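You operate a simulated robot arm through the tools that you are given. There is no shell and no other tool. Be economical: measure what you need, move in short steps, check, and stop when the job is done.

Carry out the task below with a simulated robot arm. There is one attempt and no reset: what you move stays moved.

TASK
Change the printer roll, then feed one test slip.
Fine: the empty tube goes in the waste tub before the feed; shut the lid.

Only the result counts: the job must be done as asked and must still hold three seconds after the hand-in. Knocking over, shifting, dropping, spilling or breaking anything else fails it. A push-on lid holds only when it is set on centred and level and pressed home; a screw cap is set on level and turned clockwise until tight.

THE ROBOT
A 6-joint arm with a two-finger parallel gripper, fixed in place. Base frame: the origin is at the foot of the arm, x ahead of it, y to its left, z up; the work surface is at about z = 0.006. Lengths are in m, angles in rad, forces in N, time in s.
With the tool pointing down near the work surface it reaches from about 0.14 to 0.58 m from the base axis. Its first joint turns from -1.152 to 1.152 rad. Payload 2.1 kg.
Tool frame: the origin (TCP) lies between the finger pads and is the grasp point; the fingertips stand 0.03 m ahead of it; z points along the fingers, y is the line along which they close. The gripper opens to 0.094 m. The fingers are 0.028 m wide and 0.01 m thick; the gripper's body (0.05 by 0.096 m) begins 0.055 m behind the TCP.
Orientation is that of the tool frame in the base frame, as [roll, pitch, yaw] about the fixed x, y, z axes, in that order (R = Rz(yaw) Ry(pitch) Rx(roll)). With the fingers straight down and closing along the base's y, the tool's x points along the base's -x, its y along +y and its z along -z.

THE INTERFACE
- The arm moves only by the tool play_rows. Its argument "rows" is a list of rows, each an object (a shift or turn left out is 0, a gripper value left out holds the last) with "delta_pos": the shift along the tool's x, y, z in units of 25 mm (1.0 is 25 mm), a list of three; "dr": the turn, a rotation vector about the tool's x, y, z in units of 4 degrees (1.0 is 4 degrees), a list of three; "jaw": the finger opening in mm, from 0 to 94. In form: [{"delta_pos": [x, y, z], "dr": [wx, wy, wz], "jaw": jaw}, ...]. A call has 1 to 20 rows; each row shifts and turns the commanded pose from where the row before left it, along the tool's axes as they then stand. A call with a number of a shift or a turn outside -1 to 1 is refused whole. Rows are played at 5 a second. More than 0.05 m and 0.15 rad between two rows, or a gripper value outside its range, and nothing of the call is played. Where a pose cannot be reached the arm comes as near as it can. A force on the tool above 90 N (or 10 N above the force at the start of the call, whichever is more), or a blocked arm, ends the call early, and 0.2 s more pass. Each finger travels about 0.072 m/s and halts on what it meets, pressing with about 40 N; the grip force reading is that of the motor and also rises with nothing between the fingers. The clock runs only during rows and for 0.2 s after the last one: add rows that do not move to give the fingers time. It gives the time, the measured TCP pose, the force on the tool (base axes), the opening and the grip force at its end, in the units of the frame above (readings bear some noise).
- Cameras (640 x 400 px; columns grow to the right, rows downward): "scene" is fixed at [0.0609, -0.3846, 0.5]; the picture's right is [0.54, -0.84, 0.00], its down [-0.46, -0.29, -0.84] and it looks along [0.71, 0.45, -0.55] (base axes); focal length 315 px, centre (320, 200). "wrist" rides on the gripper at [0.076, 0.014, -0.102] in the tool frame; the picture's right is [-0.18, 0.98, 0.00], its down [-0.75, -0.14, -0.64] and it looks along [-0.63, -0.12, 0.77] (tool axes); focal length 243 px, centre (320, 200). There is no depth. A picture from a camera that has moved, and an enlarged one, comes with that camera's place and axes in the base frame and with its lens. The place of the scene camera against the robot may be out by one fixed shift of up to 0.025 m in any direction.
- get_image(camera): a new picture of that camera. No time passes.
- enlarge(camera, box): a new picture of the part [left, top, right, bottom] of that camera's present view, enlarged. No time passes.
- job_done(): hands the job in; it is judged then, once.

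Go step by step. Nothing tells you positions but the pictures and the camera data: compare them with the known pose of the tool, close in by small moves and look again before you grip or let go. The budget is 120 turns and 84 pictures, counting those below and the enlarged ones. Unless the task says otherwise, let go and move clear before handing in, and close with one line.

The tools are called after "Request:" as a command line: name --argument value ..., lists and objects as JSON in quotes. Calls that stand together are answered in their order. play_rows: Moves the arm, as the interface text tells. Its arguments: {"type":"object","properties":{"rows":{"type":"array","items":{"type":"object","properties":{"delta_pos":{"type":"array","items":{"type":"number"}},"dr":{"type":"array","items":{"type":"number"}},"jaw":{"type":"number"}}}}},"required":["rows"]} The other tools are called the same way: get_image (camera) takes a picture; enlarge (camera, box) takes an enlarged picture of a part of a camera's view; job_done () hands the job in.

At the start:

```text
t: 0.0
tcp_pos: [0.2623, -0.0268, 0.3262]
tool_rot: [-3.141, 0.0, 3.141]
wrist_force: [-0.2, 0.8, -0.6]
finger_gap: 0.0939
grasp_force: 0.0
```

scene: 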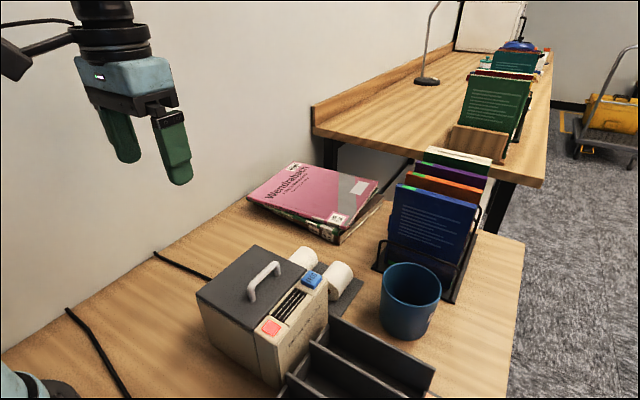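
wrist: 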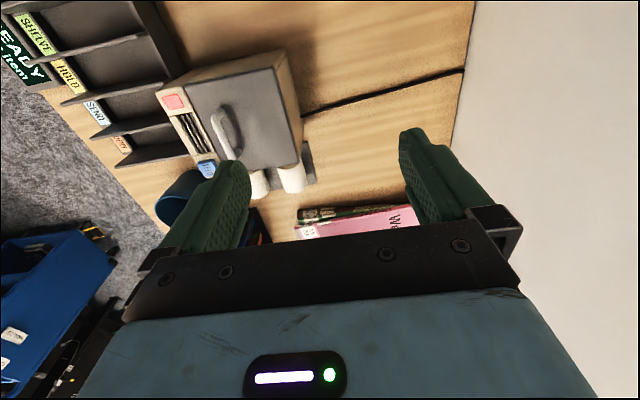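

I see a printer box with a handled lid, red and blue buttons, two white rolls standing behind it and a blue tub beside it. I'll look closer before moving.

Request:
enlarge --camera "scene" --box '[180, 220, 460, 400]'

Request:
enlarge --camera "wrist" --box '[60, 30, 340, 240]'

```text
2.22 times, centred on (320, 310) of scene
camera zoom: at [0.0609, -0.3846, 0.5], right [0.54, -0.84, 0.0], down [-0.46, -0.29, -0.84], along [0.71, 0.45, -0.55], focal length 700 px, centre (320, -44)
```

zoom: 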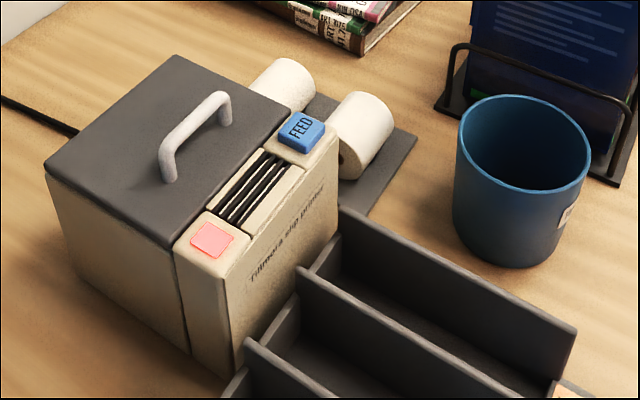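

```text
1.90 times, centred on (200, 135) of wrist
camera zoom: at [0.1874, -0.013, 0.4298], right [0.18, 0.98, 0.0], down [0.75, -0.14, 0.64], along [0.63, -0.12, -0.77], focal length 462 px, centre (549, 324)
```

zoom: 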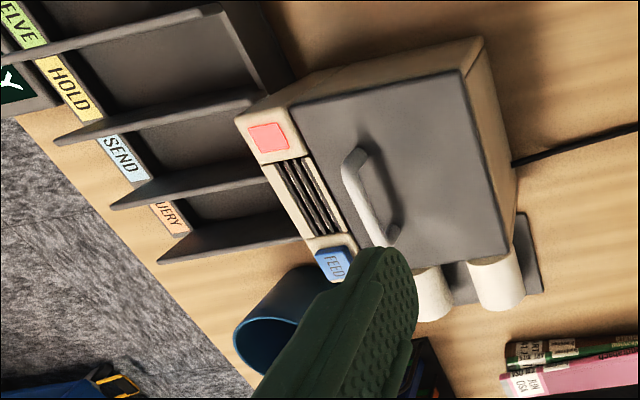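

The printer stands forward and to the right of the arm. I'll shift right for a second wrist view to triangulate.

Request:
play_rows --rows '[{"delta_pos": [0.8, -1, 0]}, {"delta_pos": [0.8, -1, 0]}, {"delta_pos": [0.8, -1, 0]}, {"delta_pos": [0, -1, 0]}, {"delta_pos": [0, 0, 0]}]'

Request:
get_image --camera "wrist"

```text
t: 1.2
tcp_pos: [0.2038, -0.1257, 0.3262]
tool_rot: [3.141, 0.001, -3.139]
wrist_force: [-0.2, 0.7, -0.1]
finger_gap: 0.0941
grasp_force: 0.0
```

```text
79 pictures are left
camera wrist: at [0.1281, -0.112, 0.4304], right [0.18, 0.98, 0.0], down [0.75, -0.14, 0.64], along [0.63, -0.12, -0.77], focal length 243 px, centre (320, 200)
```

wrist: 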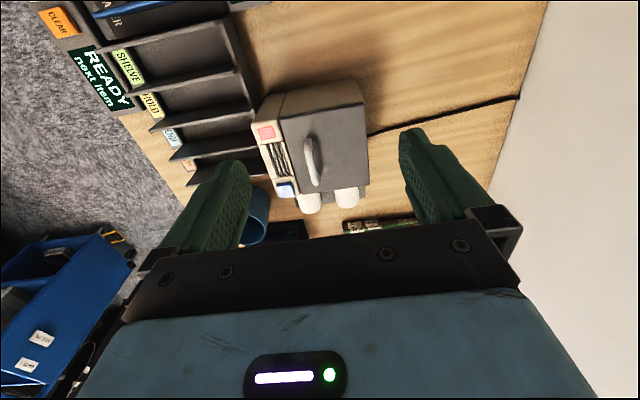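

Request:
enlarge --camera "wrist" --box '[220, 70, 420, 240]'

```text
2.35 times, centred on (320, 155) of wrist
camera zoom: at [0.1281, -0.112, 0.4304], right [0.18, 0.98, 0.0], down [0.75, -0.14, 0.64], along [0.63, -0.12, -0.77], focal length 571 px, centre (320, 306)
```

zoom: 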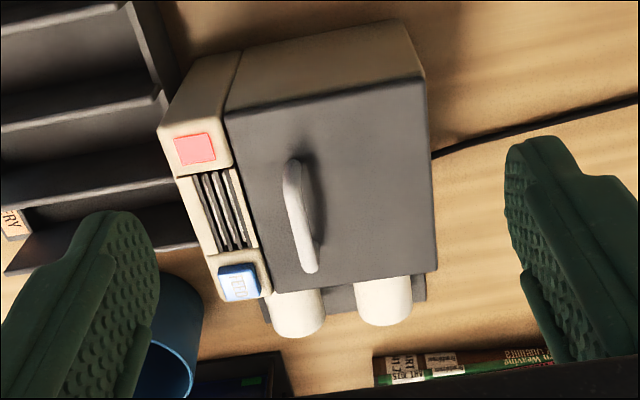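

Lid spans about x 0.238–0.364, y −0.19…−0.078, top at z≈0.124; the handle is off-centre toward the buttons, so it probably hinges along the y=−0.078 edge. I'll move forward for a look at the spare rolls and the tub.

Request:
play_rows --rows '[{"delta_pos": [-1, 0, 0]}, {"delta_pos": [-1, 0, 0]}, {"delta_pos": [-1, 0, 0]}, {"delta_pos": [-1, 0, 0]}, {"delta_pos": [-1, 0, 0]}, {"delta_pos": [0, 0, 0]}]'

Request:
get_image --camera "wrist"

Request:
enlarge --camera "wrist" --box '[220, 40, 420, 220]'

Request:
enlarge --camera "scene" --box '[270, 230, 450, 350]'

```text
t: 2.6
tcp_pos: [0.3296, -0.1274, 0.3269]
tool_rot: [3.141, 0.001, 3.141]
wrist_force: [0.1, -0.5, 0.8]
finger_gap: 0.0939
grasp_force: 0.1
```

```text
77 pictures are left
camera wrist: at [0.2543, -0.1134, 0.4304], right [0.18, 0.98, 0.0], down [0.75, -0.14, 0.64], along [0.63, -0.12, -0.77], focal length 243 px, centre (320, 200)
```

wrist: 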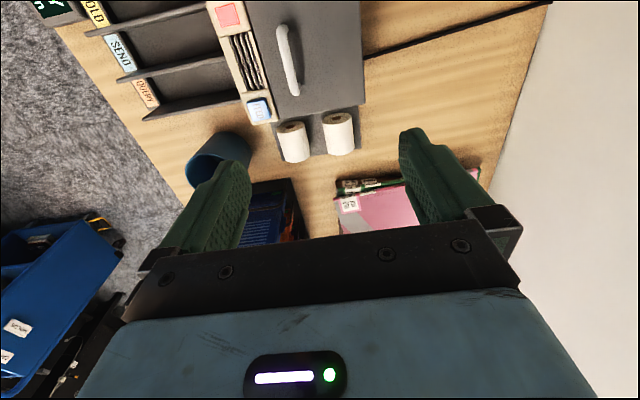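

```text
2.22 times, centred on (320, 130) of wrist
camera zoom: at [0.2543, -0.1134, 0.4304], right [0.18, 0.98, 0.0], down [0.75, -0.14, 0.64], along [0.63, -0.12, -0.77], focal length 539 px, centre (320, 356)
```

zoom: 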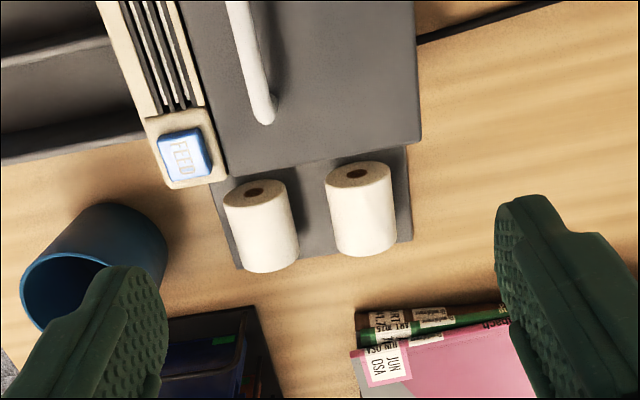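

```text
3.33 times, centred on (360, 290) of scene
camera zoom: at [0.0609, -0.3846, 0.5], right [0.54, -0.84, 0.0], down [-0.46, -0.29, -0.84], along [0.71, 0.45, -0.55], focal length 1049 px, centre (187, -100)
```

zoom: 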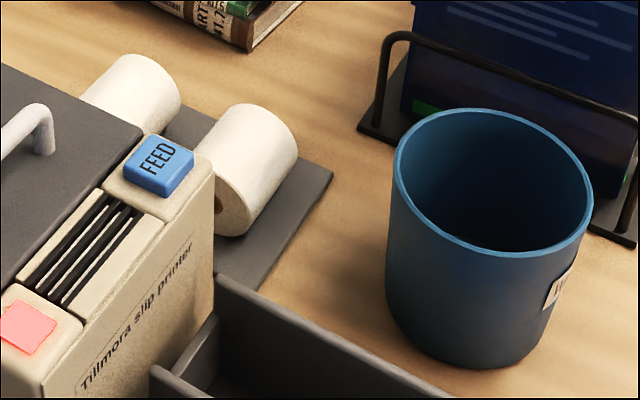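

The spares lie with their axes along x at about (0.438, −0.196) and (0.438, −0.113). Handle bar is at about x 0.265–0.33, y −0.156, z 0.145; I'll descend above it and check.

Request:
play_rows --rows '[{"delta_pos": [0.64, -0.57, 1], "jaw": 40}, {"delta_pos": [0.62, -0.57, 1]}, {"delta_pos": [0, 0, 1]}, {"delta_pos": [0, 0, 1]}, {"delta_pos": [0, 0, 1]}, {"delta_pos": [0, 0, 0]}]'

Request:
get_image --camera "wrist"

Request:
get_image --camera "scene"

```text
t: 4.0
tcp_pos: [0.2978, -0.1564, 0.2003]
tool_rot: [3.14, 0.0, -3.14]
wrist_force: [-1.2, -0.7, 0.1]
finger_gap: 0.04
grasp_force: 0.0
```

```text
74 pictures are left
camera wrist: at [0.2217, -0.142, 0.3041], right [0.18, 0.98, 0.0], down [0.75, -0.14, 0.64], along [0.63, -0.12, -0.77], focal length 243 px, centre (320, 200)
```

wrist: 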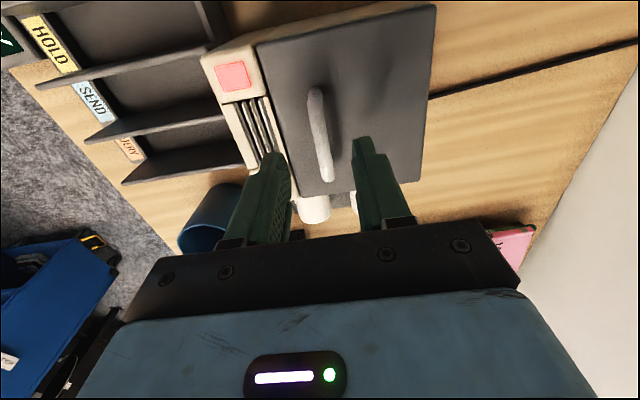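

```text
73 pictures are left
```

scene: 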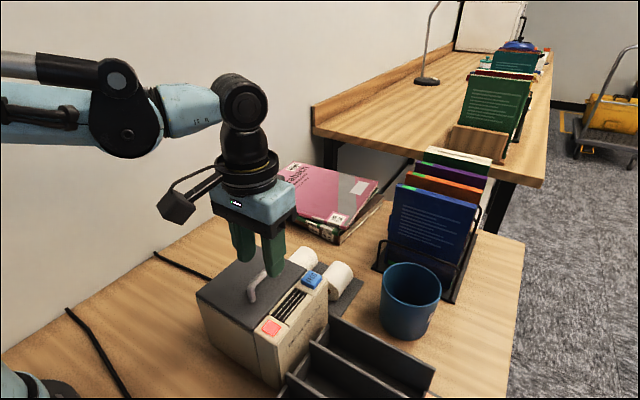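

Fingers straddle the bar. I'll go down to z≈0.158 and close.

Request:
play_rows --rows '[{"delta_pos": [0, 0, 0.85]}, {"delta_pos": [0, 0, 0.83]}, {"delta_pos": [0, 0, 0], "jaw": 0}, {"delta_pos": [0, 0, 0]}, {"delta_pos": [0, 0, 0]}]'

Request:
enlarge --camera "scene" --box '[180, 180, 360, 340]'

```text
t: 5.2
tcp_pos: [0.297, -0.1557, 0.1581]
tool_rot: [3.14, 0.0, -3.139]
wrist_force: [1.5, 9.3, 11.7]
finger_gap: 0.0094
grasp_force: 43.3
```

```text
2.50 times, centred on (270, 260) of scene
camera zoom: at [0.0609, -0.3846, 0.5], right [0.54, -0.84, 0.0], down [-0.46, -0.29, -0.84], along [0.71, 0.45, -0.55], focal length 787 px, centre (445, 50)
```

zoom: 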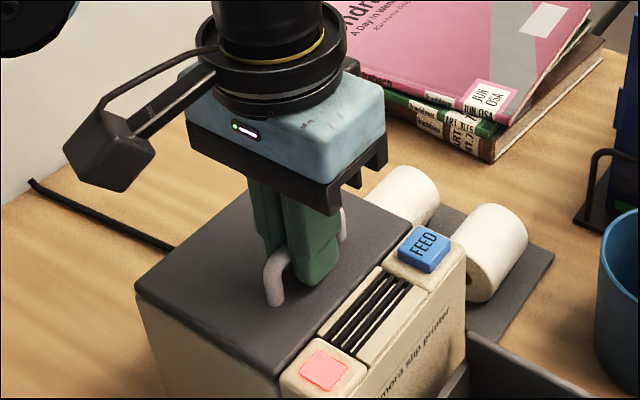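

The handle is gripped. I'll try a small hinge arc about y≈−0.078, z≈0.112 and look.

Request:
play_rows --rows '[{"delta_pos": [0, 0.1355, -0.2134], "dr": [1, 0, 0]}, {"delta_pos": [0, 0.1355, -0.2134], "dr": [1, 0, 0]}, {"delta_pos": [0, 0.1355, -0.2134], "dr": [1, 0, 0]}, {"delta_pos": [0, 0, 0]}]'

Request:
enlarge --camera "scene" --box '[180, 180, 360, 340]'

```text
t: 6.2
tcp_pos: [0.2973, -0.1447, 0.1738]
tool_rot: [-2.932, 0.001, -3.14]
wrist_force: [7.1, 0.7, -1.3]
finger_gap: 0.0095
grasp_force: 42.6
```

```text
2.50 times, centred on (270, 260) of scene
camera zoom: at [0.0609, -0.3846, 0.5], right [0.54, -0.84, 0.0], down [-0.46, -0.29, -0.84], along [0.71, 0.45, -0.55], focal length 787 px, centre (445, 50)
```

zoom: 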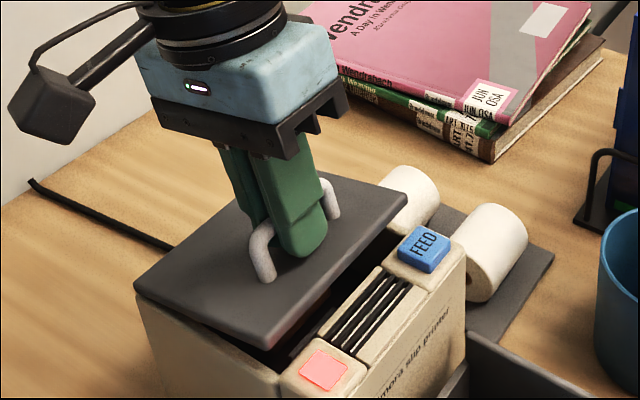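

The hinge is confirmed and forces are low. I'll continue the arc.

Request:
play_rows --rows '[{"delta_pos": [0, 0.1355, -0.2134], "dr": [1, 0, 0]}, {"delta_pos": [0, 0.1355, -0.2134], "dr": [1, 0, 0]}, {"delta_pos": [0, 0.1355, -0.2134], "dr": [1, 0, 0]}, {"delta_pos": [0, 0.1355, -0.2134], "dr": [1, 0, 0]}, {"delta_pos": [0, 0.1355, -0.2134], "dr": [1, 0, 0]}, {"delta_pos": [0, 0.1355, -0.2134], "dr": [1, 0, 0]}, {"delta_pos": [0, 0.1355, -0.2134], "dr": [1, 0, 0]}, {"delta_pos": [0, 0.1355, -0.2134], "dr": [1, 0, 0]}, {"delta_pos": [0, 0.1355, -0.2134], "dr": [1, 0, 0]}, {"delta_pos": [0, 0, 0]}]'

Request:
get_image --camera "scene"

```text
t: 8.4
tcp_pos: [0.2964, -0.0969, 0.2038]
tool_rot: [-2.295, 0.002, -3.139]
wrist_force: [13.4, -7.5, 28.9]
finger_gap: 0.0093
grasp_force: 43.2
```

```text
70 pictures are left
```

scene: 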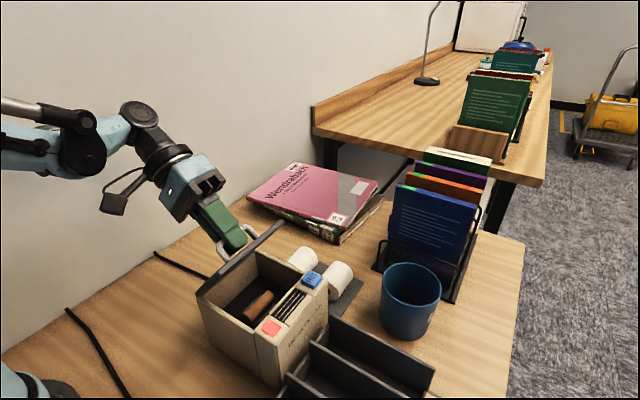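

The lid is about half open and a brown empty tube is inside. The vertical force shows the hinge is slightly higher than assumed, so I'll correct and continue.

Request:
play_rows --rows '[{"delta_pos": [0, -0.09, -0.08]}, {"delta_pos": [0, 0.1234, -0.22], "dr": [1, 0, 0]}, {"delta_pos": [0, 0.1234, -0.22], "dr": [1, 0, 0]}, {"delta_pos": [0, 0.1234, -0.22], "dr": [1, 0, 0]}, {"delta_pos": [0, 0.1234, -0.22], "dr": [1, 0, 0]}, {"delta_pos": [0, 0.1234, -0.22], "dr": [1, 0, 0]}, {"delta_pos": [0, 0, 0]}]'

Request:
get_image --camera "scene"

```text
t: 10.0
tcp_pos: [0.2972, -0.0645, 0.2047]
tool_rot: [-1.966, -0.002, -3.137]
wrist_force: [7.1, -4.6, -43.7]
finger_gap: 0.009
grasp_force: 43.4
```

```text
69 pictures are left
```

scene: 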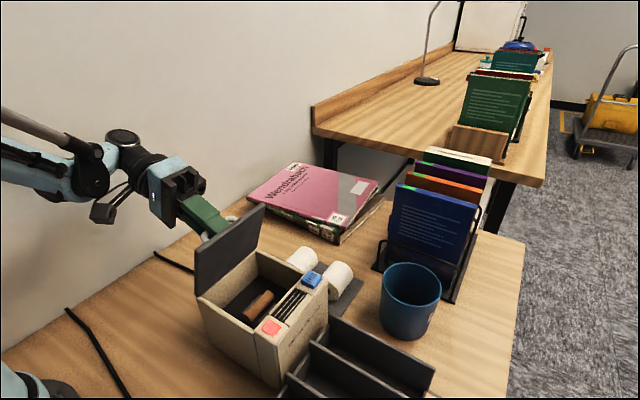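

Force went the other way, so the hinge fits about (y −0.075, z 0.1135). I'll relax downward slightly and continue.

Request:
play_rows --rows '[{"delta_pos": [0, 0.07, 0.03]}, {"delta_pos": [0, 0.1332, -0.219], "dr": [1, 0, 0]}, {"delta_pos": [0, 0.1332, -0.219], "dr": [1, 0, 0]}, {"delta_pos": [0, 0.1332, -0.219], "dr": [1, 0, 0]}, {"delta_pos": [0, 0, 0]}]'

Request:
get_image --camera "scene"

```text
t: 11.2
tcp_pos: [0.2967, -0.0494, 0.2003]
tool_rot: [-1.747, -0.004, 3.141]
wrist_force: [-19.6, -5.8, -23.0]
finger_gap: 0.0093
grasp_force: 42.9
out of reach, approached as far as the arm can: row 4
```

```text
68 pictures are left
```

scene: 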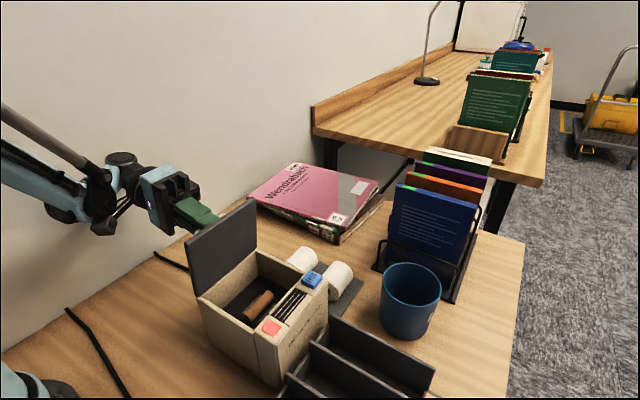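

Orientation limit hit near 80°. I'll keep the tool angle and pull the bar along its arc, letting it pivot in the pads, to carry the lid past vertical.

Request:
play_rows --rows '[{"delta_pos": [0, 0.12, -0.2], "dr": [-0.5, 0, 0]}, {"delta_pos": [0, 0.15, -0.2]}, {"delta_pos": [0, 0.15, -0.2]}, {"delta_pos": [0, 0.15, -0.2]}, {"delta_pos": [0, 0, 0]}]'

Request:
get_image --camera "scene"

```text
t: 12.2
tcp_pos: [0.3015, -0.0429, 0.1976]
tool_rot: [-1.756, 0.007, 3.128]
wrist_force: [-2.7, 3.2, 6.8]
finger_gap: 0.0096
grasp_force: 43.6
out of reach, approached as far as the arm can: row 1, 2, 3, 4
stopped in row 5: the force on the tool passed its limit (the readings are from after the stop); the commanded pose is now the measured one
```

```text
67 pictures are left
```

scene: 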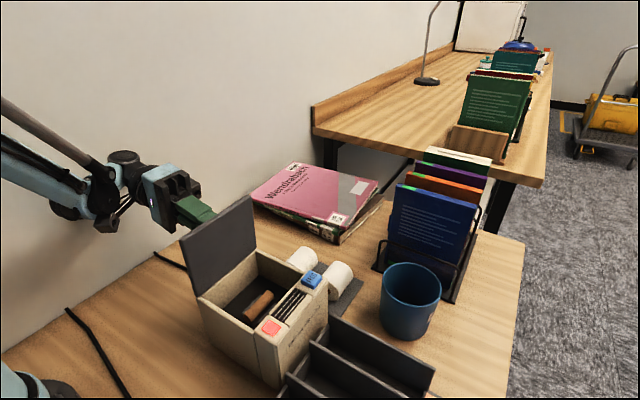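

Request:
enlarge --camera "scene" --box '[130, 160, 330, 330]'

```text
2.35 times, centred on (230, 245) of scene
camera zoom: at [0.0609, -0.3846, 0.5], right [0.54, -0.84, 0.0], down [-0.46, -0.29, -0.84], along [0.71, 0.45, -0.55], focal length 741 px, centre (532, 94)
```

zoom: 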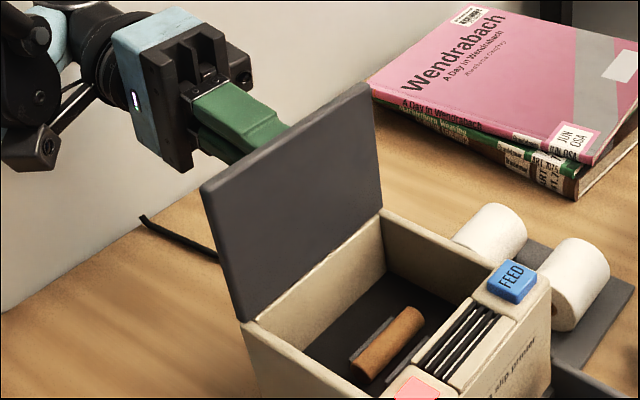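

The lid is at about 88°. I'll tilt the tool back a little while pulling it further toward +y.

Request:
play_rows --rows '[{"delta_pos": [0, 0.05, -0.16], "dr": [-1, 0, 0]}, {"delta_pos": [0, 0.04, -0.16], "dr": [-1, 0, 0]}, {"delta_pos": [0, 0.02, -0.16], "dr": [-1, 0, 0]}, {"delta_pos": [0, 0.0, -0.16], "dr": [-1, 0, 0]}, {"delta_pos": [0, 0, 0]}]'

Request:
enlarge --camera "scene" --box '[130, 160, 330, 330]'

```text
t: 13.4
tcp_pos: [0.3038, -0.0307, 0.1969]
tool_rot: [-2.041, 0.006, 3.129]
wrist_force: [-10.7, -16.8, -33.3]
finger_gap: 0.0094
grasp_force: 43.0
out of reach, approached as far as the arm can: row 1
```

```text
2.35 times, centred on (230, 245) of scene
camera zoom: at [0.061, -0.3847, 0.4999], right [0.54, -0.84, 0.0], down [-0.46, -0.29, -0.84], along [0.71, 0.45, -0.55], focal length 741 px, centre (532, 94)
```

zoom: 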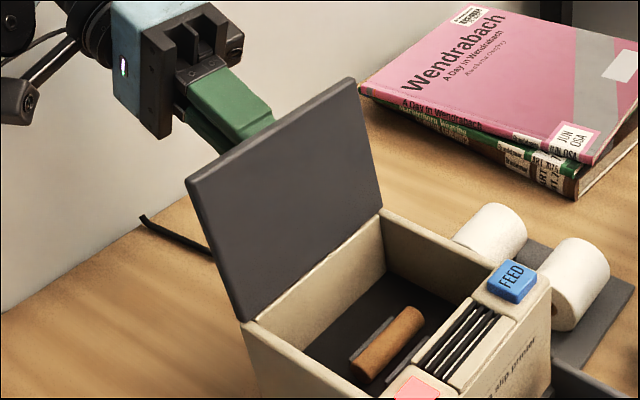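

Now past vertical by several degrees. One more small pull, then I'll let go and check that it stays.

Request:
play_rows --rows '[{"delta_pos": [0, 0.14, -0.1], "dr": [-0.5, 0, 0]}, {"delta_pos": [0, 0.14, -0.1], "dr": [-0.5, 0, 0]}, {"delta_pos": [0, 0.1, -0.1]}, {"delta_pos": [0, 0, 0]}]'

Request:
enlarge --camera "scene" --box '[130, 160, 330, 330]'

```text
t: 14.4
tcp_pos: [0.3042, -0.021, 0.1963]
tool_rot: [-2.101, 0.011, 3.128]
wrist_force: [5.4, -32.5, 3.9]
finger_gap: 0.0092
grasp_force: 42.3
```

```text
2.35 times, centred on (230, 245) of scene
camera zoom: at [0.0609, -0.3847, 0.4999], right [0.54, -0.84, 0.0], down [-0.46, -0.29, -0.84], along [0.71, 0.45, -0.55], focal length 741 px, centre (532, 94)
```

zoom: 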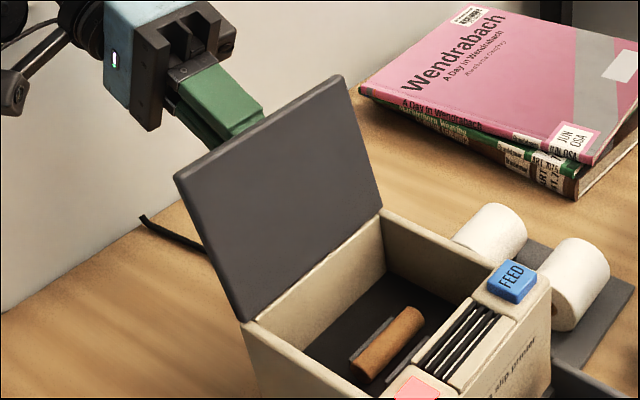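

The lid is around 105° with rising resistance, probably at its stop. I'll open the fingers and back off along the tool axis.

Request:
play_rows --rows '[{"delta_pos": [0, 0, 0], "jaw": 30}, {"delta_pos": [0, 0, 0]}, {"delta_pos": [0, 0, 0]}, {"delta_pos": [0, 0, -0.5]}, {"delta_pos": [0, 0, -0.5]}, {"delta_pos": [0, 0, -0.5]}, {"delta_pos": [0, 0, 0]}]'

Request:
enlarge --camera "scene" --box '[130, 130, 330, 330]'

```text
t: 16.0
tcp_pos: [0.3077, 0.0067, 0.2136]
tool_rot: [-2.109, 0.008, 3.137]
wrist_force: [0.1, 0.3, -0.3]
finger_gap: 0.03
grasp_force: 0.0
out of reach, approached as far as the arm can: row 6
```

```text
2.00 times, centred on (230, 230) of scene
camera zoom: at [0.0609, -0.3846, 0.5], right [0.54, -0.84, 0.0], down [-0.46, -0.29, -0.84], along [0.71, 0.45, -0.55], focal length 630 px, centre (500, 140)
```

zoom: 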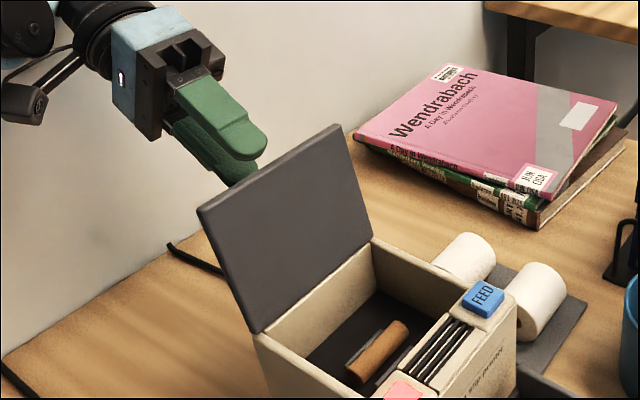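

The lid stays open. I'll raise clear and bring the tool back to vertical.

Request:
play_rows --rows '[{"delta_pos": [0, -0.87, -0.5]}, {"delta_pos": [0, -0.87, -0.5]}, {"delta_pos": [0, -0.87, -0.5]}, {"delta_pos": [0, -0.87, -0.5]}, {"delta_pos": [0, -0.87, -0.5], "dr": [-0.8, 0, 0]}, {"dr": [-1, 0, 0]}, {"dr": [-1, 0, 0]}, {"dr": [-1, 0, 0]}, {"dr": [-1, 0, 0]}, {"dr": [-1, 0, 0]}, {"dr": [-1, 0, 0]}, {"dr": [-1, 0, 0]}, {"dr": [-1, 0, 0]}, {"dr": [-1, 0, 0]}, {"dr": [-1, 0, 0]}, {"dr": [-1, 0, 0]}, {"dr": [-1, 0, 0]}, {"dr": [-1, 0, 0]}, {"dr": [-1, 0, 0]}, {}]'

```text
t: 20.2
tcp_pos: [0.3066, 0.0049, 0.3385]
tool_rot: [-3.141, 0.007, 3.129]
wrist_force: [-0.1, 0.7, 0.1]
finger_gap: 0.0299
grasp_force: 0.0
```

Now I'll move over the open box to see the tube and its cradle.

Request:
play_rows --rows '[{"delta_pos": [0.5, -1, 0]}, {"delta_pos": [0.5, -1, 0]}, {"delta_pos": [0.5, -1, 0]}, {"delta_pos": [0.5, -1, 0]}, {"delta_pos": [0, -1, 0]}, {"delta_pos": [0, -1, 0]}, {"dr": [0, 0.1, 0.17]}, {}]'

Request:
enlarge --camera "wrist" --box '[210, 60, 410, 200]'

```text
t: 22.0
tcp_pos: [0.2573, -0.1458, 0.3405]
tool_rot: [-3.139, 0.0, 3.119]
wrist_force: [0.1, -0.9, 0.1]
finger_gap: 0.0299
grasp_force: 0.1
```

```text
2.86 times, centred on (310, 130) of wrist
camera zoom: at [0.1815, -0.1289, 0.444], right [0.21, 0.98, 0.0], down [0.75, -0.16, 0.64], along [0.63, -0.13, -0.77], focal length 693 px, centre (349, 400)
```

zoom: 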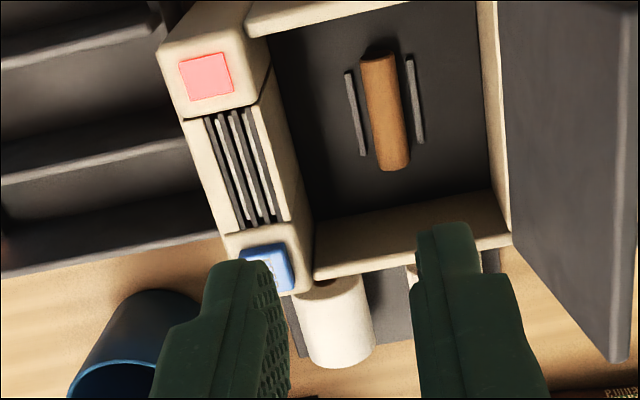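

The tube lies along x between two low rails. I'll fix yaw and take a second view to triangulate depth.

Request:
play_rows --rows '[{"delta_pos": [0.8, 0, 0], "dr": [0, 0, -0.32]}, {"delta_pos": [0.8, 0, 0.5]}, {"delta_pos": [0.4, 0, 0.5]}, {}]'

Request:
enlarge --camera "wrist" --box '[210, 60, 410, 200]'

Request:
enlarge --camera "scene" --box '[190, 240, 350, 340]'

```text
t: 23.0
tcp_pos: [0.2058, -0.1437, 0.3145]
tool_rot: [-3.14, -0.001, 3.141]
wrist_force: [-0.6, -0.3, -0.1]
finger_gap: 0.0297
grasp_force: 0.1
```

```text
2.86 times, centred on (310, 130) of wrist
camera zoom: at [0.13, -0.1292, 0.4181], right [0.18, 0.98, 0.0], down [0.75, -0.14, 0.64], along [0.63, -0.12, -0.77], focal length 693 px, centre (349, 400)
```

zoom: 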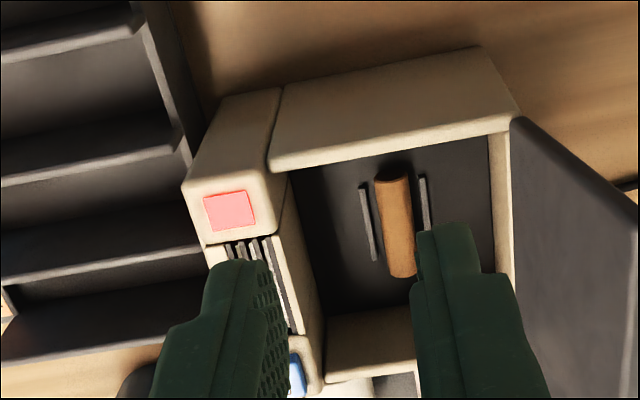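

```text
4.00 times, centred on (270, 290) of scene
camera zoom: at [0.0609, -0.3846, 0.5], right [0.54, -0.84, 0.0], down [-0.46, -0.29, -0.84], along [0.71, 0.45, -0.55], focal length 1259 px, centre (520, -160)
```

zoom: 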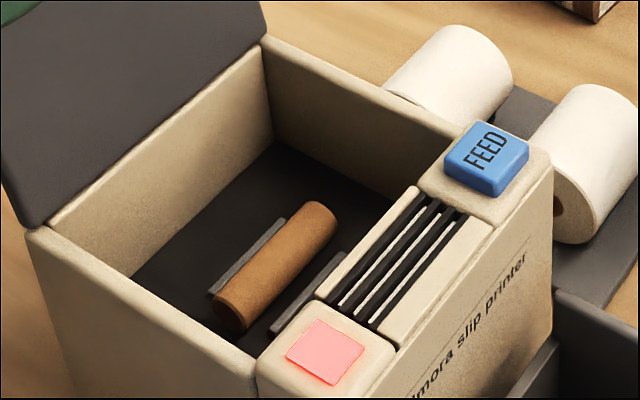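

Estimates: box floor z≈0.05, tube centre about (0.30, −0.134), top ≈0.072, length ≈0.057. I'll grasp it by its ends (fingers along x), so I move over it and turn the tool 90° with the camera toward −y.

Request:
play_rows --rows '[{"delta_pos": [-1, 0.1, 0], "jaw": 80}, {"delta_pos": [-1, 0.1, 0]}, {"delta_pos": [-1, 0.1, 0]}, {"delta_pos": [-0.77, 0.1, 0]}, {"dr": [0, 0, -1]}, {"dr": [0, 0, -1]}, {"dr": [0, 0, -1]}, {"dr": [0, 0, -1]}, {"dr": [0, 0, -1]}, {"dr": [0, 0, -1]}, {"dr": [0, 0, -1]}, {"dr": [0, 0, -1]}, {"dr": [0, 0, -1]}, {"dr": [0, 0, -1]}, {"dr": [0, 0, -1]}, {"dr": [0, 0, -1]}, {"dr": [0, 0, -1]}, {"dr": [0, 0, -1]}, {"dr": [0, 0, -1]}]'

Request:
play_rows --rows '[{"dr": [0, 0, -1]}, {"dr": [0, 0, -1]}, {"dr": [0, 0, -1]}, {"dr": [0, 0, -1]}, {"dr": [0, 0, -1]}, {"dr": [0, 0, -1]}, {"dr": [0, 0, -1]}, {"dr": [0, 0, -0.5]}, {}]'

Request:
get_image --camera "wrist"

```text
t: 27.0
tcp_pos: [0.3016, -0.1359, 0.315]
tool_rot: [-3.141, 0.0, -2.094]
wrist_force: [0.1, 1.0, 0.1]
finger_gap: 0.08
grasp_force: 0.0
```

```text
t: 29.0
tcp_pos: [0.2994, -0.135, 0.3148]
tool_rot: [-3.141, -0.002, -1.571]
wrist_force: [0.9, -0.3, -0.4]
finger_gap: 0.0801
grasp_force: 0.0
```

```text
59 pictures are left
camera wrist: at [0.2867, -0.2105, 0.4185], right [-0.98, 0.18, 0.0], down [0.14, 0.75, 0.64], along [0.12, 0.63, -0.77], focal length 243 px, centre (320, 200)
```

wrist: 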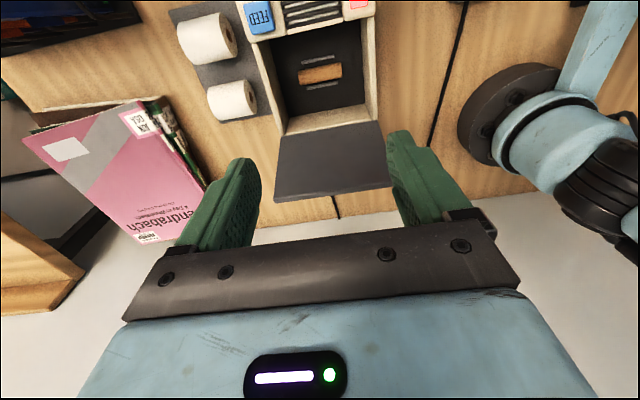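

Request:
enlarge --camera "wrist" --box '[240, 10, 400, 150]'

```text
2.86 times, centred on (320, 80) of wrist
camera zoom: at [0.2867, -0.2105, 0.4185], right [-0.98, 0.18, 0.0], down [0.14, 0.75, 0.64], along [0.12, 0.63, -0.77], focal length 693 px, centre (320, 543)
```

zoom: 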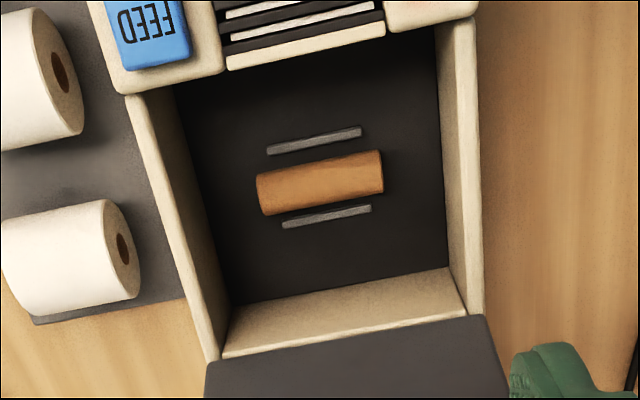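

Tube centre measures (0.302, −0.1325), length 0.0575. I'll align and descend partway, then check.

Request:
play_rows --rows '[{"delta_pos": [-0.08, -0.1, 1], "jaw": 73}, {"delta_pos": [0, 0, 1]}, {"delta_pos": [0, 0, 1]}, {"delta_pos": [0, 0, 1]}, {"delta_pos": [0, 0, 1]}, {"delta_pos": [0, 0, 1]}, {"delta_pos": [0, 0, 1]}, {}]'

Request:
get_image --camera "wrist"

Request:
enlarge --camera "scene" --box '[170, 180, 370, 340]'

```text
t: 30.8
tcp_pos: [0.3023, -0.1328, 0.1387]
tool_rot: [3.142, -0.001, -1.572]
wrist_force: [-1.1, -0.6, -0.8]
finger_gap: 0.0726
grasp_force: 0.2
```

```text
57 pictures are left
camera wrist: at [0.2887, -0.2085, 0.2425], right [-0.98, 0.18, 0.0], down [0.14, 0.75, 0.64], along [0.12, 0.63, -0.77], focal length 243 px, centre (320, 200)
```

wrist: 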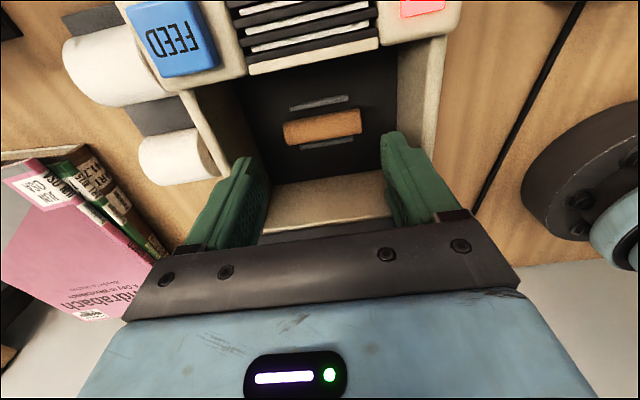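

```text
2.50 times, centred on (270, 260) of scene
camera zoom: at [0.0609, -0.3846, 0.5], right [0.54, -0.84, 0.0], down [-0.46, -0.29, -0.84], along [0.71, 0.45, -0.55], focal length 787 px, centre (445, 50)
```

zoom: 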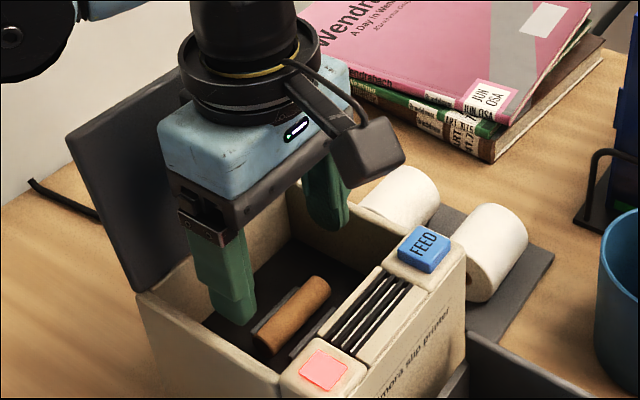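

Aligned; the tube surface triangulates to z≈0.068. I'll descend to TCP z≈0.09 and close.

Request:
play_rows --rows '[{"delta_pos": [0, 0, 0.7]}, {"delta_pos": [0, 0, 0.7]}, {"delta_pos": [0, 0, 0.6]}, {"jaw": 30}, {}, {}, {}]'

Request:
get_image --camera "wrist"

```text
t: 32.4
tcp_pos: [0.3036, -0.1323, 0.0894]
tool_rot: [-3.14, -0.002, -1.572]
wrist_force: [-0.4, 0.0, -0.3]
finger_gap: 0.0528
grasp_force: 39.8
```

```text
55 pictures are left
camera wrist: at [0.2897, -0.2089, 0.1934], right [-0.98, 0.18, 0.0], down [0.14, 0.75, 0.64], along [0.12, 0.63, -0.77], focal length 243 px, centre (320, 200)
```

wrist: 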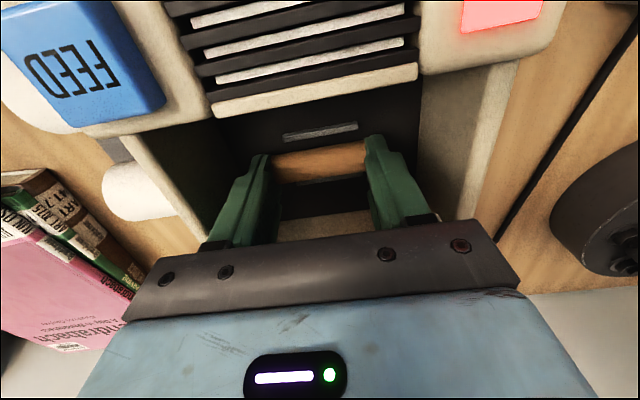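

The tube is held (gap 52.8 mm). I'll lift it clear and check.

Request:
play_rows --rows '[{"delta_pos": [0, 0, -0.5]}, {"delta_pos": [0, 0, -1]}, {"delta_pos": [0, 0, -1]}, {"delta_pos": [0, 0, -1]}, {"delta_pos": [0, 0, -1]}, {"delta_pos": [0, 0, -1]}, {"delta_pos": [0, 0, -1]}, {}]'

Request:
get_image --camera "scene"

Request:
get_image --camera "wrist"

```text
t: 34.2
tcp_pos: [0.3037, -0.1317, 0.2515]
tool_rot: [3.141, -0.003, -1.57]
wrist_force: [-0.2, -0.2, -0.2]
finger_gap: 0.0528
grasp_force: 40.4
```

```text
54 pictures are left
```

scene: 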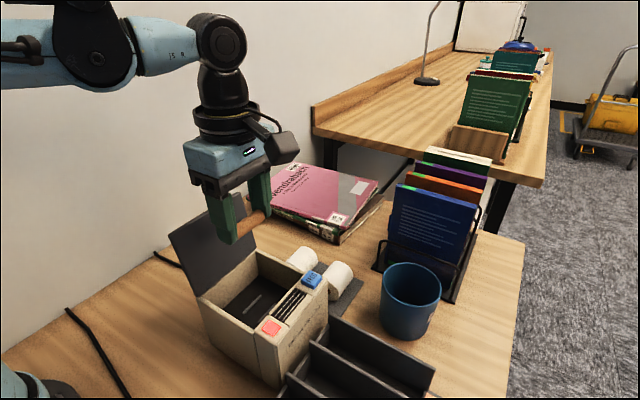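

```text
53 pictures are left
camera wrist: at [0.2894, -0.2072, 0.3553], right [-0.98, 0.18, 0.0], down [0.14, 0.75, 0.64], along [0.12, 0.63, -0.77], focal length 243 px, centre (320, 200)
```

wrist: 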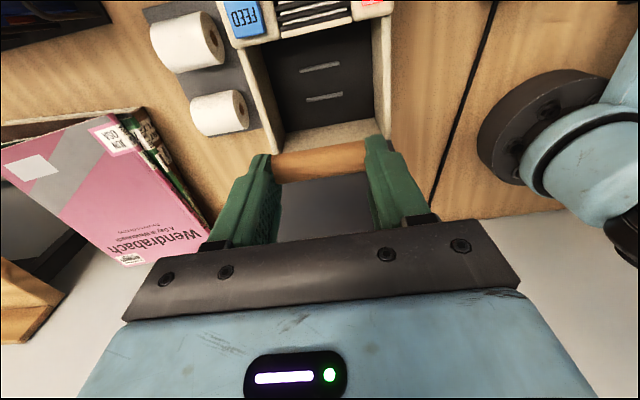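

Now I'll carry the tube toward the tub, estimated near (0.465, −0.334) with rim z≈0.085.

Request:
play_rows --rows '[{"delta_pos": [1, -0.3, 0]}, {"delta_pos": [1, -0.3, 0]}, {"delta_pos": [1, -0.6, 0]}, {"delta_pos": [1, -0.6, 0]}, {"delta_pos": [1, -0.8, 0]}, {"delta_pos": [1, -0.8, 0]}, {"delta_pos": [0.7, -0.8, 0]}, {}]'

Request:
get_image --camera "scene"

Request:
get_image --camera "wrist"

```text
t: 36.0
tcp_pos: [0.4073, -0.2993, 0.2498]
tool_rot: [-3.139, -0.003, -1.57]
wrist_force: [-0.1, 0.1, 0.8]
finger_gap: 0.0531
grasp_force: 39.6
```

```text
52 pictures are left
```

scene: 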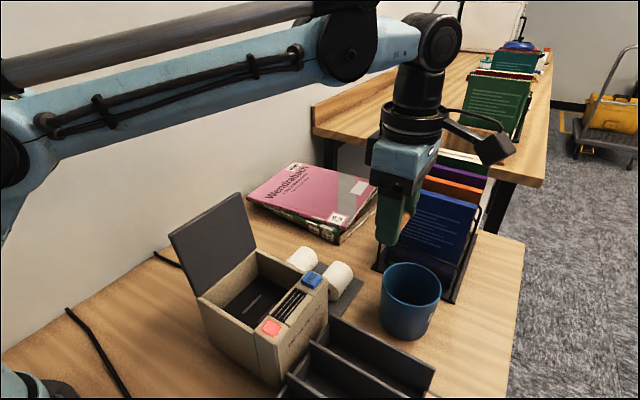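

```text
51 pictures are left
camera wrist: at [0.3941, -0.3765, 0.3557], right [-0.98, 0.18, 0.0], down [0.14, 0.75, 0.64], along [0.12, 0.63, -0.77], focal length 243 px, centre (320, 200)
```

wrist: 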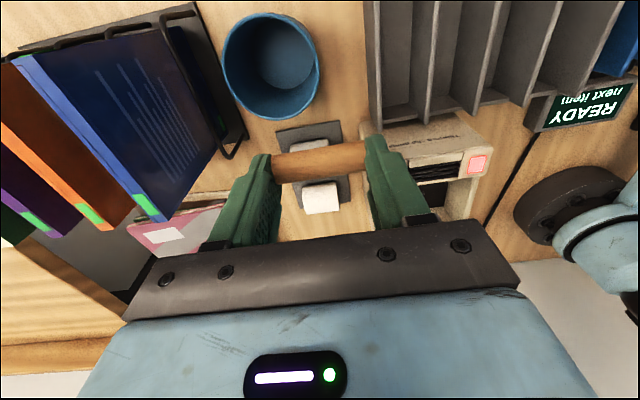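

Tub rim centre measures (0.451, −0.333) with ~0.10 diameter. I'll move over it and check before lowering.

Request:
play_rows --rows '[{"delta_pos": [0.68, -0.9, 0]}, {"delta_pos": [0.68, -0.9, 0]}, {"delta_pos": [0, 0, 1]}, {"delta_pos": [0, 0, 1]}, {}]'

Request:
enlarge --camera "scene" --box '[320, 160, 520, 360]'

Request:
get_image --camera "wrist"

```text
t: 37.2
tcp_pos: [0.4312, -0.3162, 0.1964]
tool_rot: [3.141, -0.003, -1.571]
wrist_force: [-0.1, 0.1, 0.3]
finger_gap: 0.0531
grasp_force: 40.3
out of reach, approached as far as the arm can: row 2
```

```text
2.00 times, centred on (420, 260) of scene
camera zoom: at [0.0609, -0.3846, 0.5], right [0.54, -0.84, 0.0], down [-0.46, -0.29, -0.84], along [0.71, 0.45, -0.55], focal length 630 px, centre (120, 80)
```

zoom: 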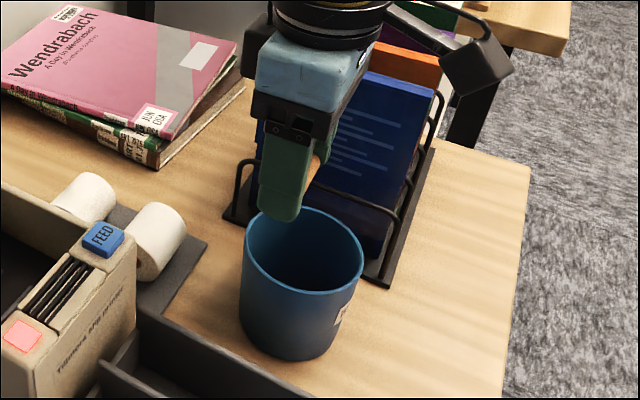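

```text
49 pictures are left
camera wrist: at [0.4177, -0.3922, 0.3006], right [-0.98, 0.18, 0.0], down [0.14, 0.75, 0.64], along [0.12, 0.63, -0.77], focal length 243 px, centre (320, 200)
```

wrist: 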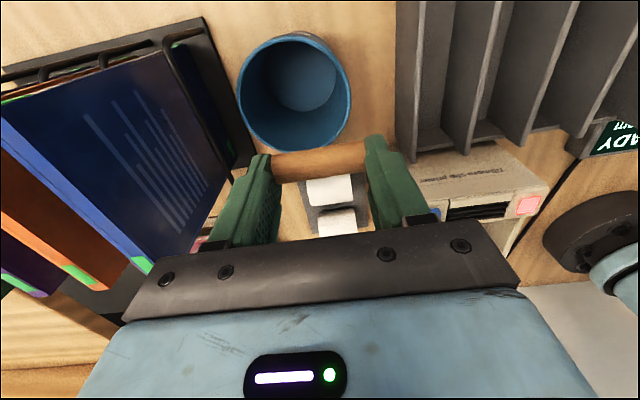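

Close; need about +0.021 x, −0.016 y. Reach improves lower, so I'll descend to z≈0.15 while shifting.

Request:
play_rows --rows '[{"delta_pos": [0, 0, 0.9]}, {"delta_pos": [0.32, -0.42, 0.5]}, {"delta_pos": [0.32, -0.42, 0.4]}, {}]'

Request:
enlarge --camera "scene" --box '[320, 160, 520, 360]'

Request:
get_image --camera "wrist"

```text
t: 38.2
tcp_pos: [0.4518, -0.3325, 0.1524]
tool_rot: [-3.142, -0.002, -1.57]
wrist_force: [0.4, -0.1, 0.0]
finger_gap: 0.053
grasp_force: 39.7
```

```text
2.00 times, centred on (420, 260) of scene
camera zoom: at [0.0609, -0.3846, 0.5], right [0.54, -0.84, 0.0], down [-0.46, -0.29, -0.84], along [0.71, 0.45, -0.55], focal length 630 px, centre (120, 80)
```

zoom: 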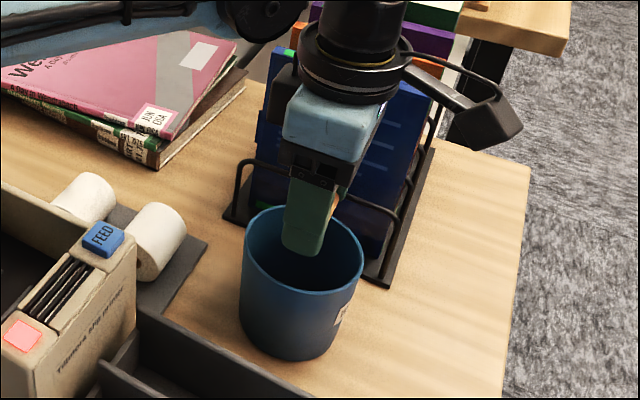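

```text
47 pictures are left
camera wrist: at [0.4382, -0.4087, 0.2558], right [-0.98, 0.18, 0.0], down [0.14, 0.75, 0.64], along [0.12, 0.63, -0.77], focal length 243 px, centre (320, 200)
```

wrist: 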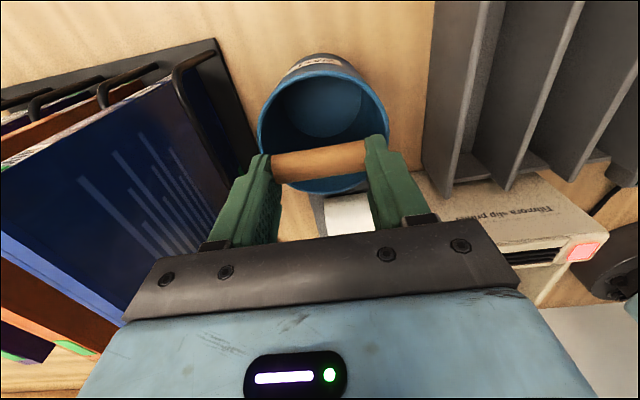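

Centred over the tub with clearance from the book stand. I'll lower the tips to just inside the rim and release.

Request:
play_rows --rows '[{"delta_pos": [0, 0, 0.6]}, {"delta_pos": [0, 0, 0.6]}, {"delta_pos": [0, 0, 0.5]}, {}, {"jaw": 62}, {}, {}]'

Request:
enlarge --camera "scene" --box '[320, 160, 520, 360]'

Request:
get_image --camera "wrist"

```text
t: 39.8
tcp_pos: [0.4505, -0.3329, 0.11]
tool_rot: [3.134, 0.0, -1.573]
wrist_force: [-25.6, 5.5, 18.0]
finger_gap: 0.0551
grasp_force: 0.1
```

```text
2.00 times, centred on (420, 260) of scene
camera zoom: at [0.0608, -0.3846, 0.5001], right [0.54, -0.84, 0.0], down [-0.46, -0.29, -0.84], along [0.71, 0.45, -0.55], focal length 630 px, centre (120, 80)
```

zoom: 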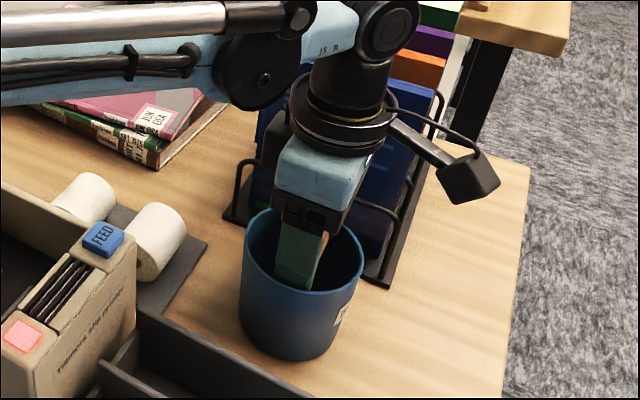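

```text
45 pictures are left
camera wrist: at [0.4375, -0.4096, 0.2142], right [-0.98, 0.19, 0.01], down [0.15, 0.75, 0.64], along [0.11, 0.63, -0.77], focal length 243 px, centre (320, 200)
```

wrist: 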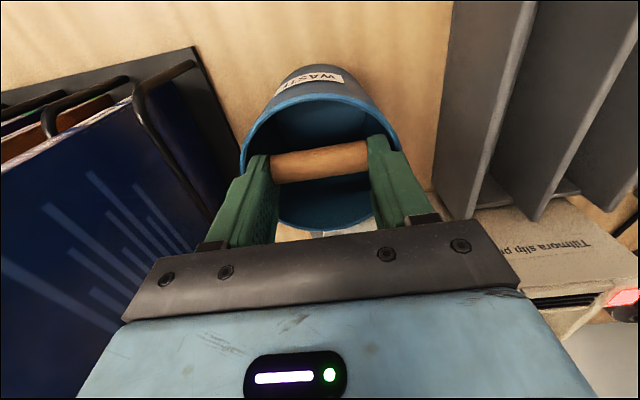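

The force (−26 N in x) shows a finger touching the tub wall while opening. I'll re-grip the tube, rise slightly and recheck alignment.

Request:
play_rows --rows '[{"jaw": 45}, {}, {}, {"delta_pos": [0, 0, -0.4]}, {"delta_pos": [0, 0, -0.4]}, {"delta_pos": [0, 0, -0.4]}, {}]'

Request:
enlarge --camera "wrist" --box '[200, 40, 440, 240]'

Request:
enlarge --camera "scene" --box '[340, 180, 480, 350]'

```text
t: 41.4
tcp_pos: [0.4527, -0.3348, 0.1416]
tool_rot: [3.141, -0.001, -1.57]
wrist_force: [-0.4, 0.0, -0.6]
finger_gap: 0.053
grasp_force: 39.8
```

```text
2.00 times, centred on (320, 140) of wrist
camera zoom: at [0.4396, -0.4104, 0.2448], right [-0.98, 0.18, 0.0], down [0.14, 0.75, 0.64], along [0.12, 0.63, -0.77], focal length 485 px, centre (320, 320)
```

zoom: 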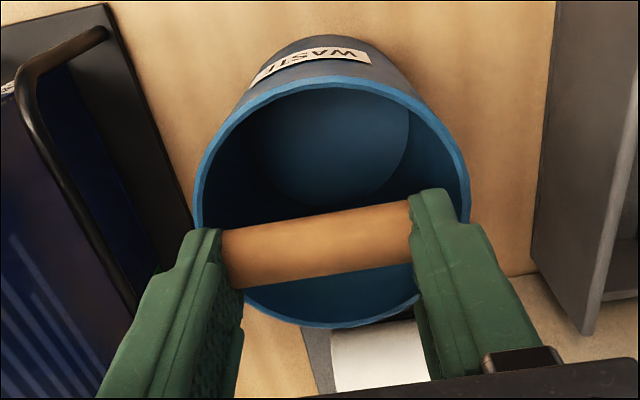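

```text
2.35 times, centred on (410, 265) of scene
camera zoom: at [0.0609, -0.3846, 0.5], right [0.54, -0.84, 0.0], down [-0.46, -0.29, -0.84], along [0.71, 0.45, -0.55], focal length 741 px, centre (108, 47)
```

zoom: 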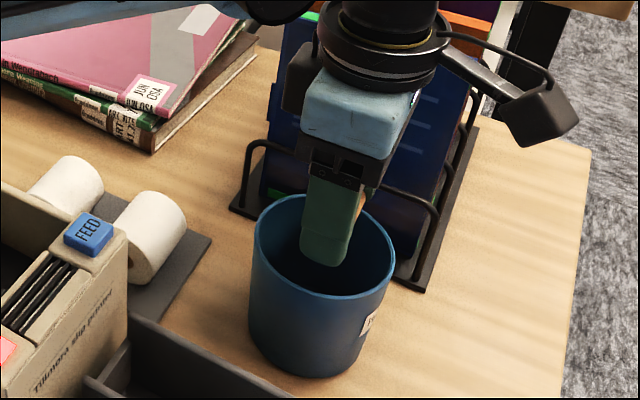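

Rim centre is (0.450, −0.331); opening 62 mm is too wide inside the rim. I'll release with tips just above the rim instead, so the tube drops straight in.

Request:
play_rows --rows '[{"delta_pos": [-0.16, 0.05, 0.3]}, {"delta_pos": [0, 0, 0.5]}, {}, {"jaw": 75}, {}, {}, {}]'

Request:
get_image --camera "wrist"

```text
t: 43.0
tcp_pos: [0.4509, -0.3299, 0.1207]
tool_rot: [3.138, -0.001, -1.574]
wrist_force: [-11.2, 5.8, -0.3]
finger_gap: 0.0586
grasp_force: 0.1
```

```text
42 pictures are left
camera wrist: at [0.4368, -0.4059, 0.2247], right [-0.98, 0.18, 0.0], down [0.14, 0.75, 0.64], along [0.12, 0.63, -0.77], focal length 243 px, centre (320, 200)
```

wrist: 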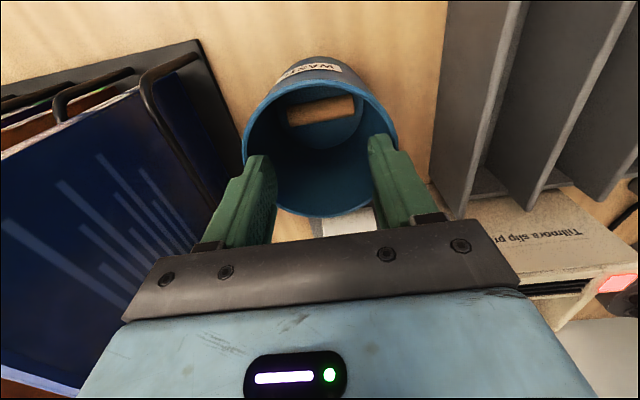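

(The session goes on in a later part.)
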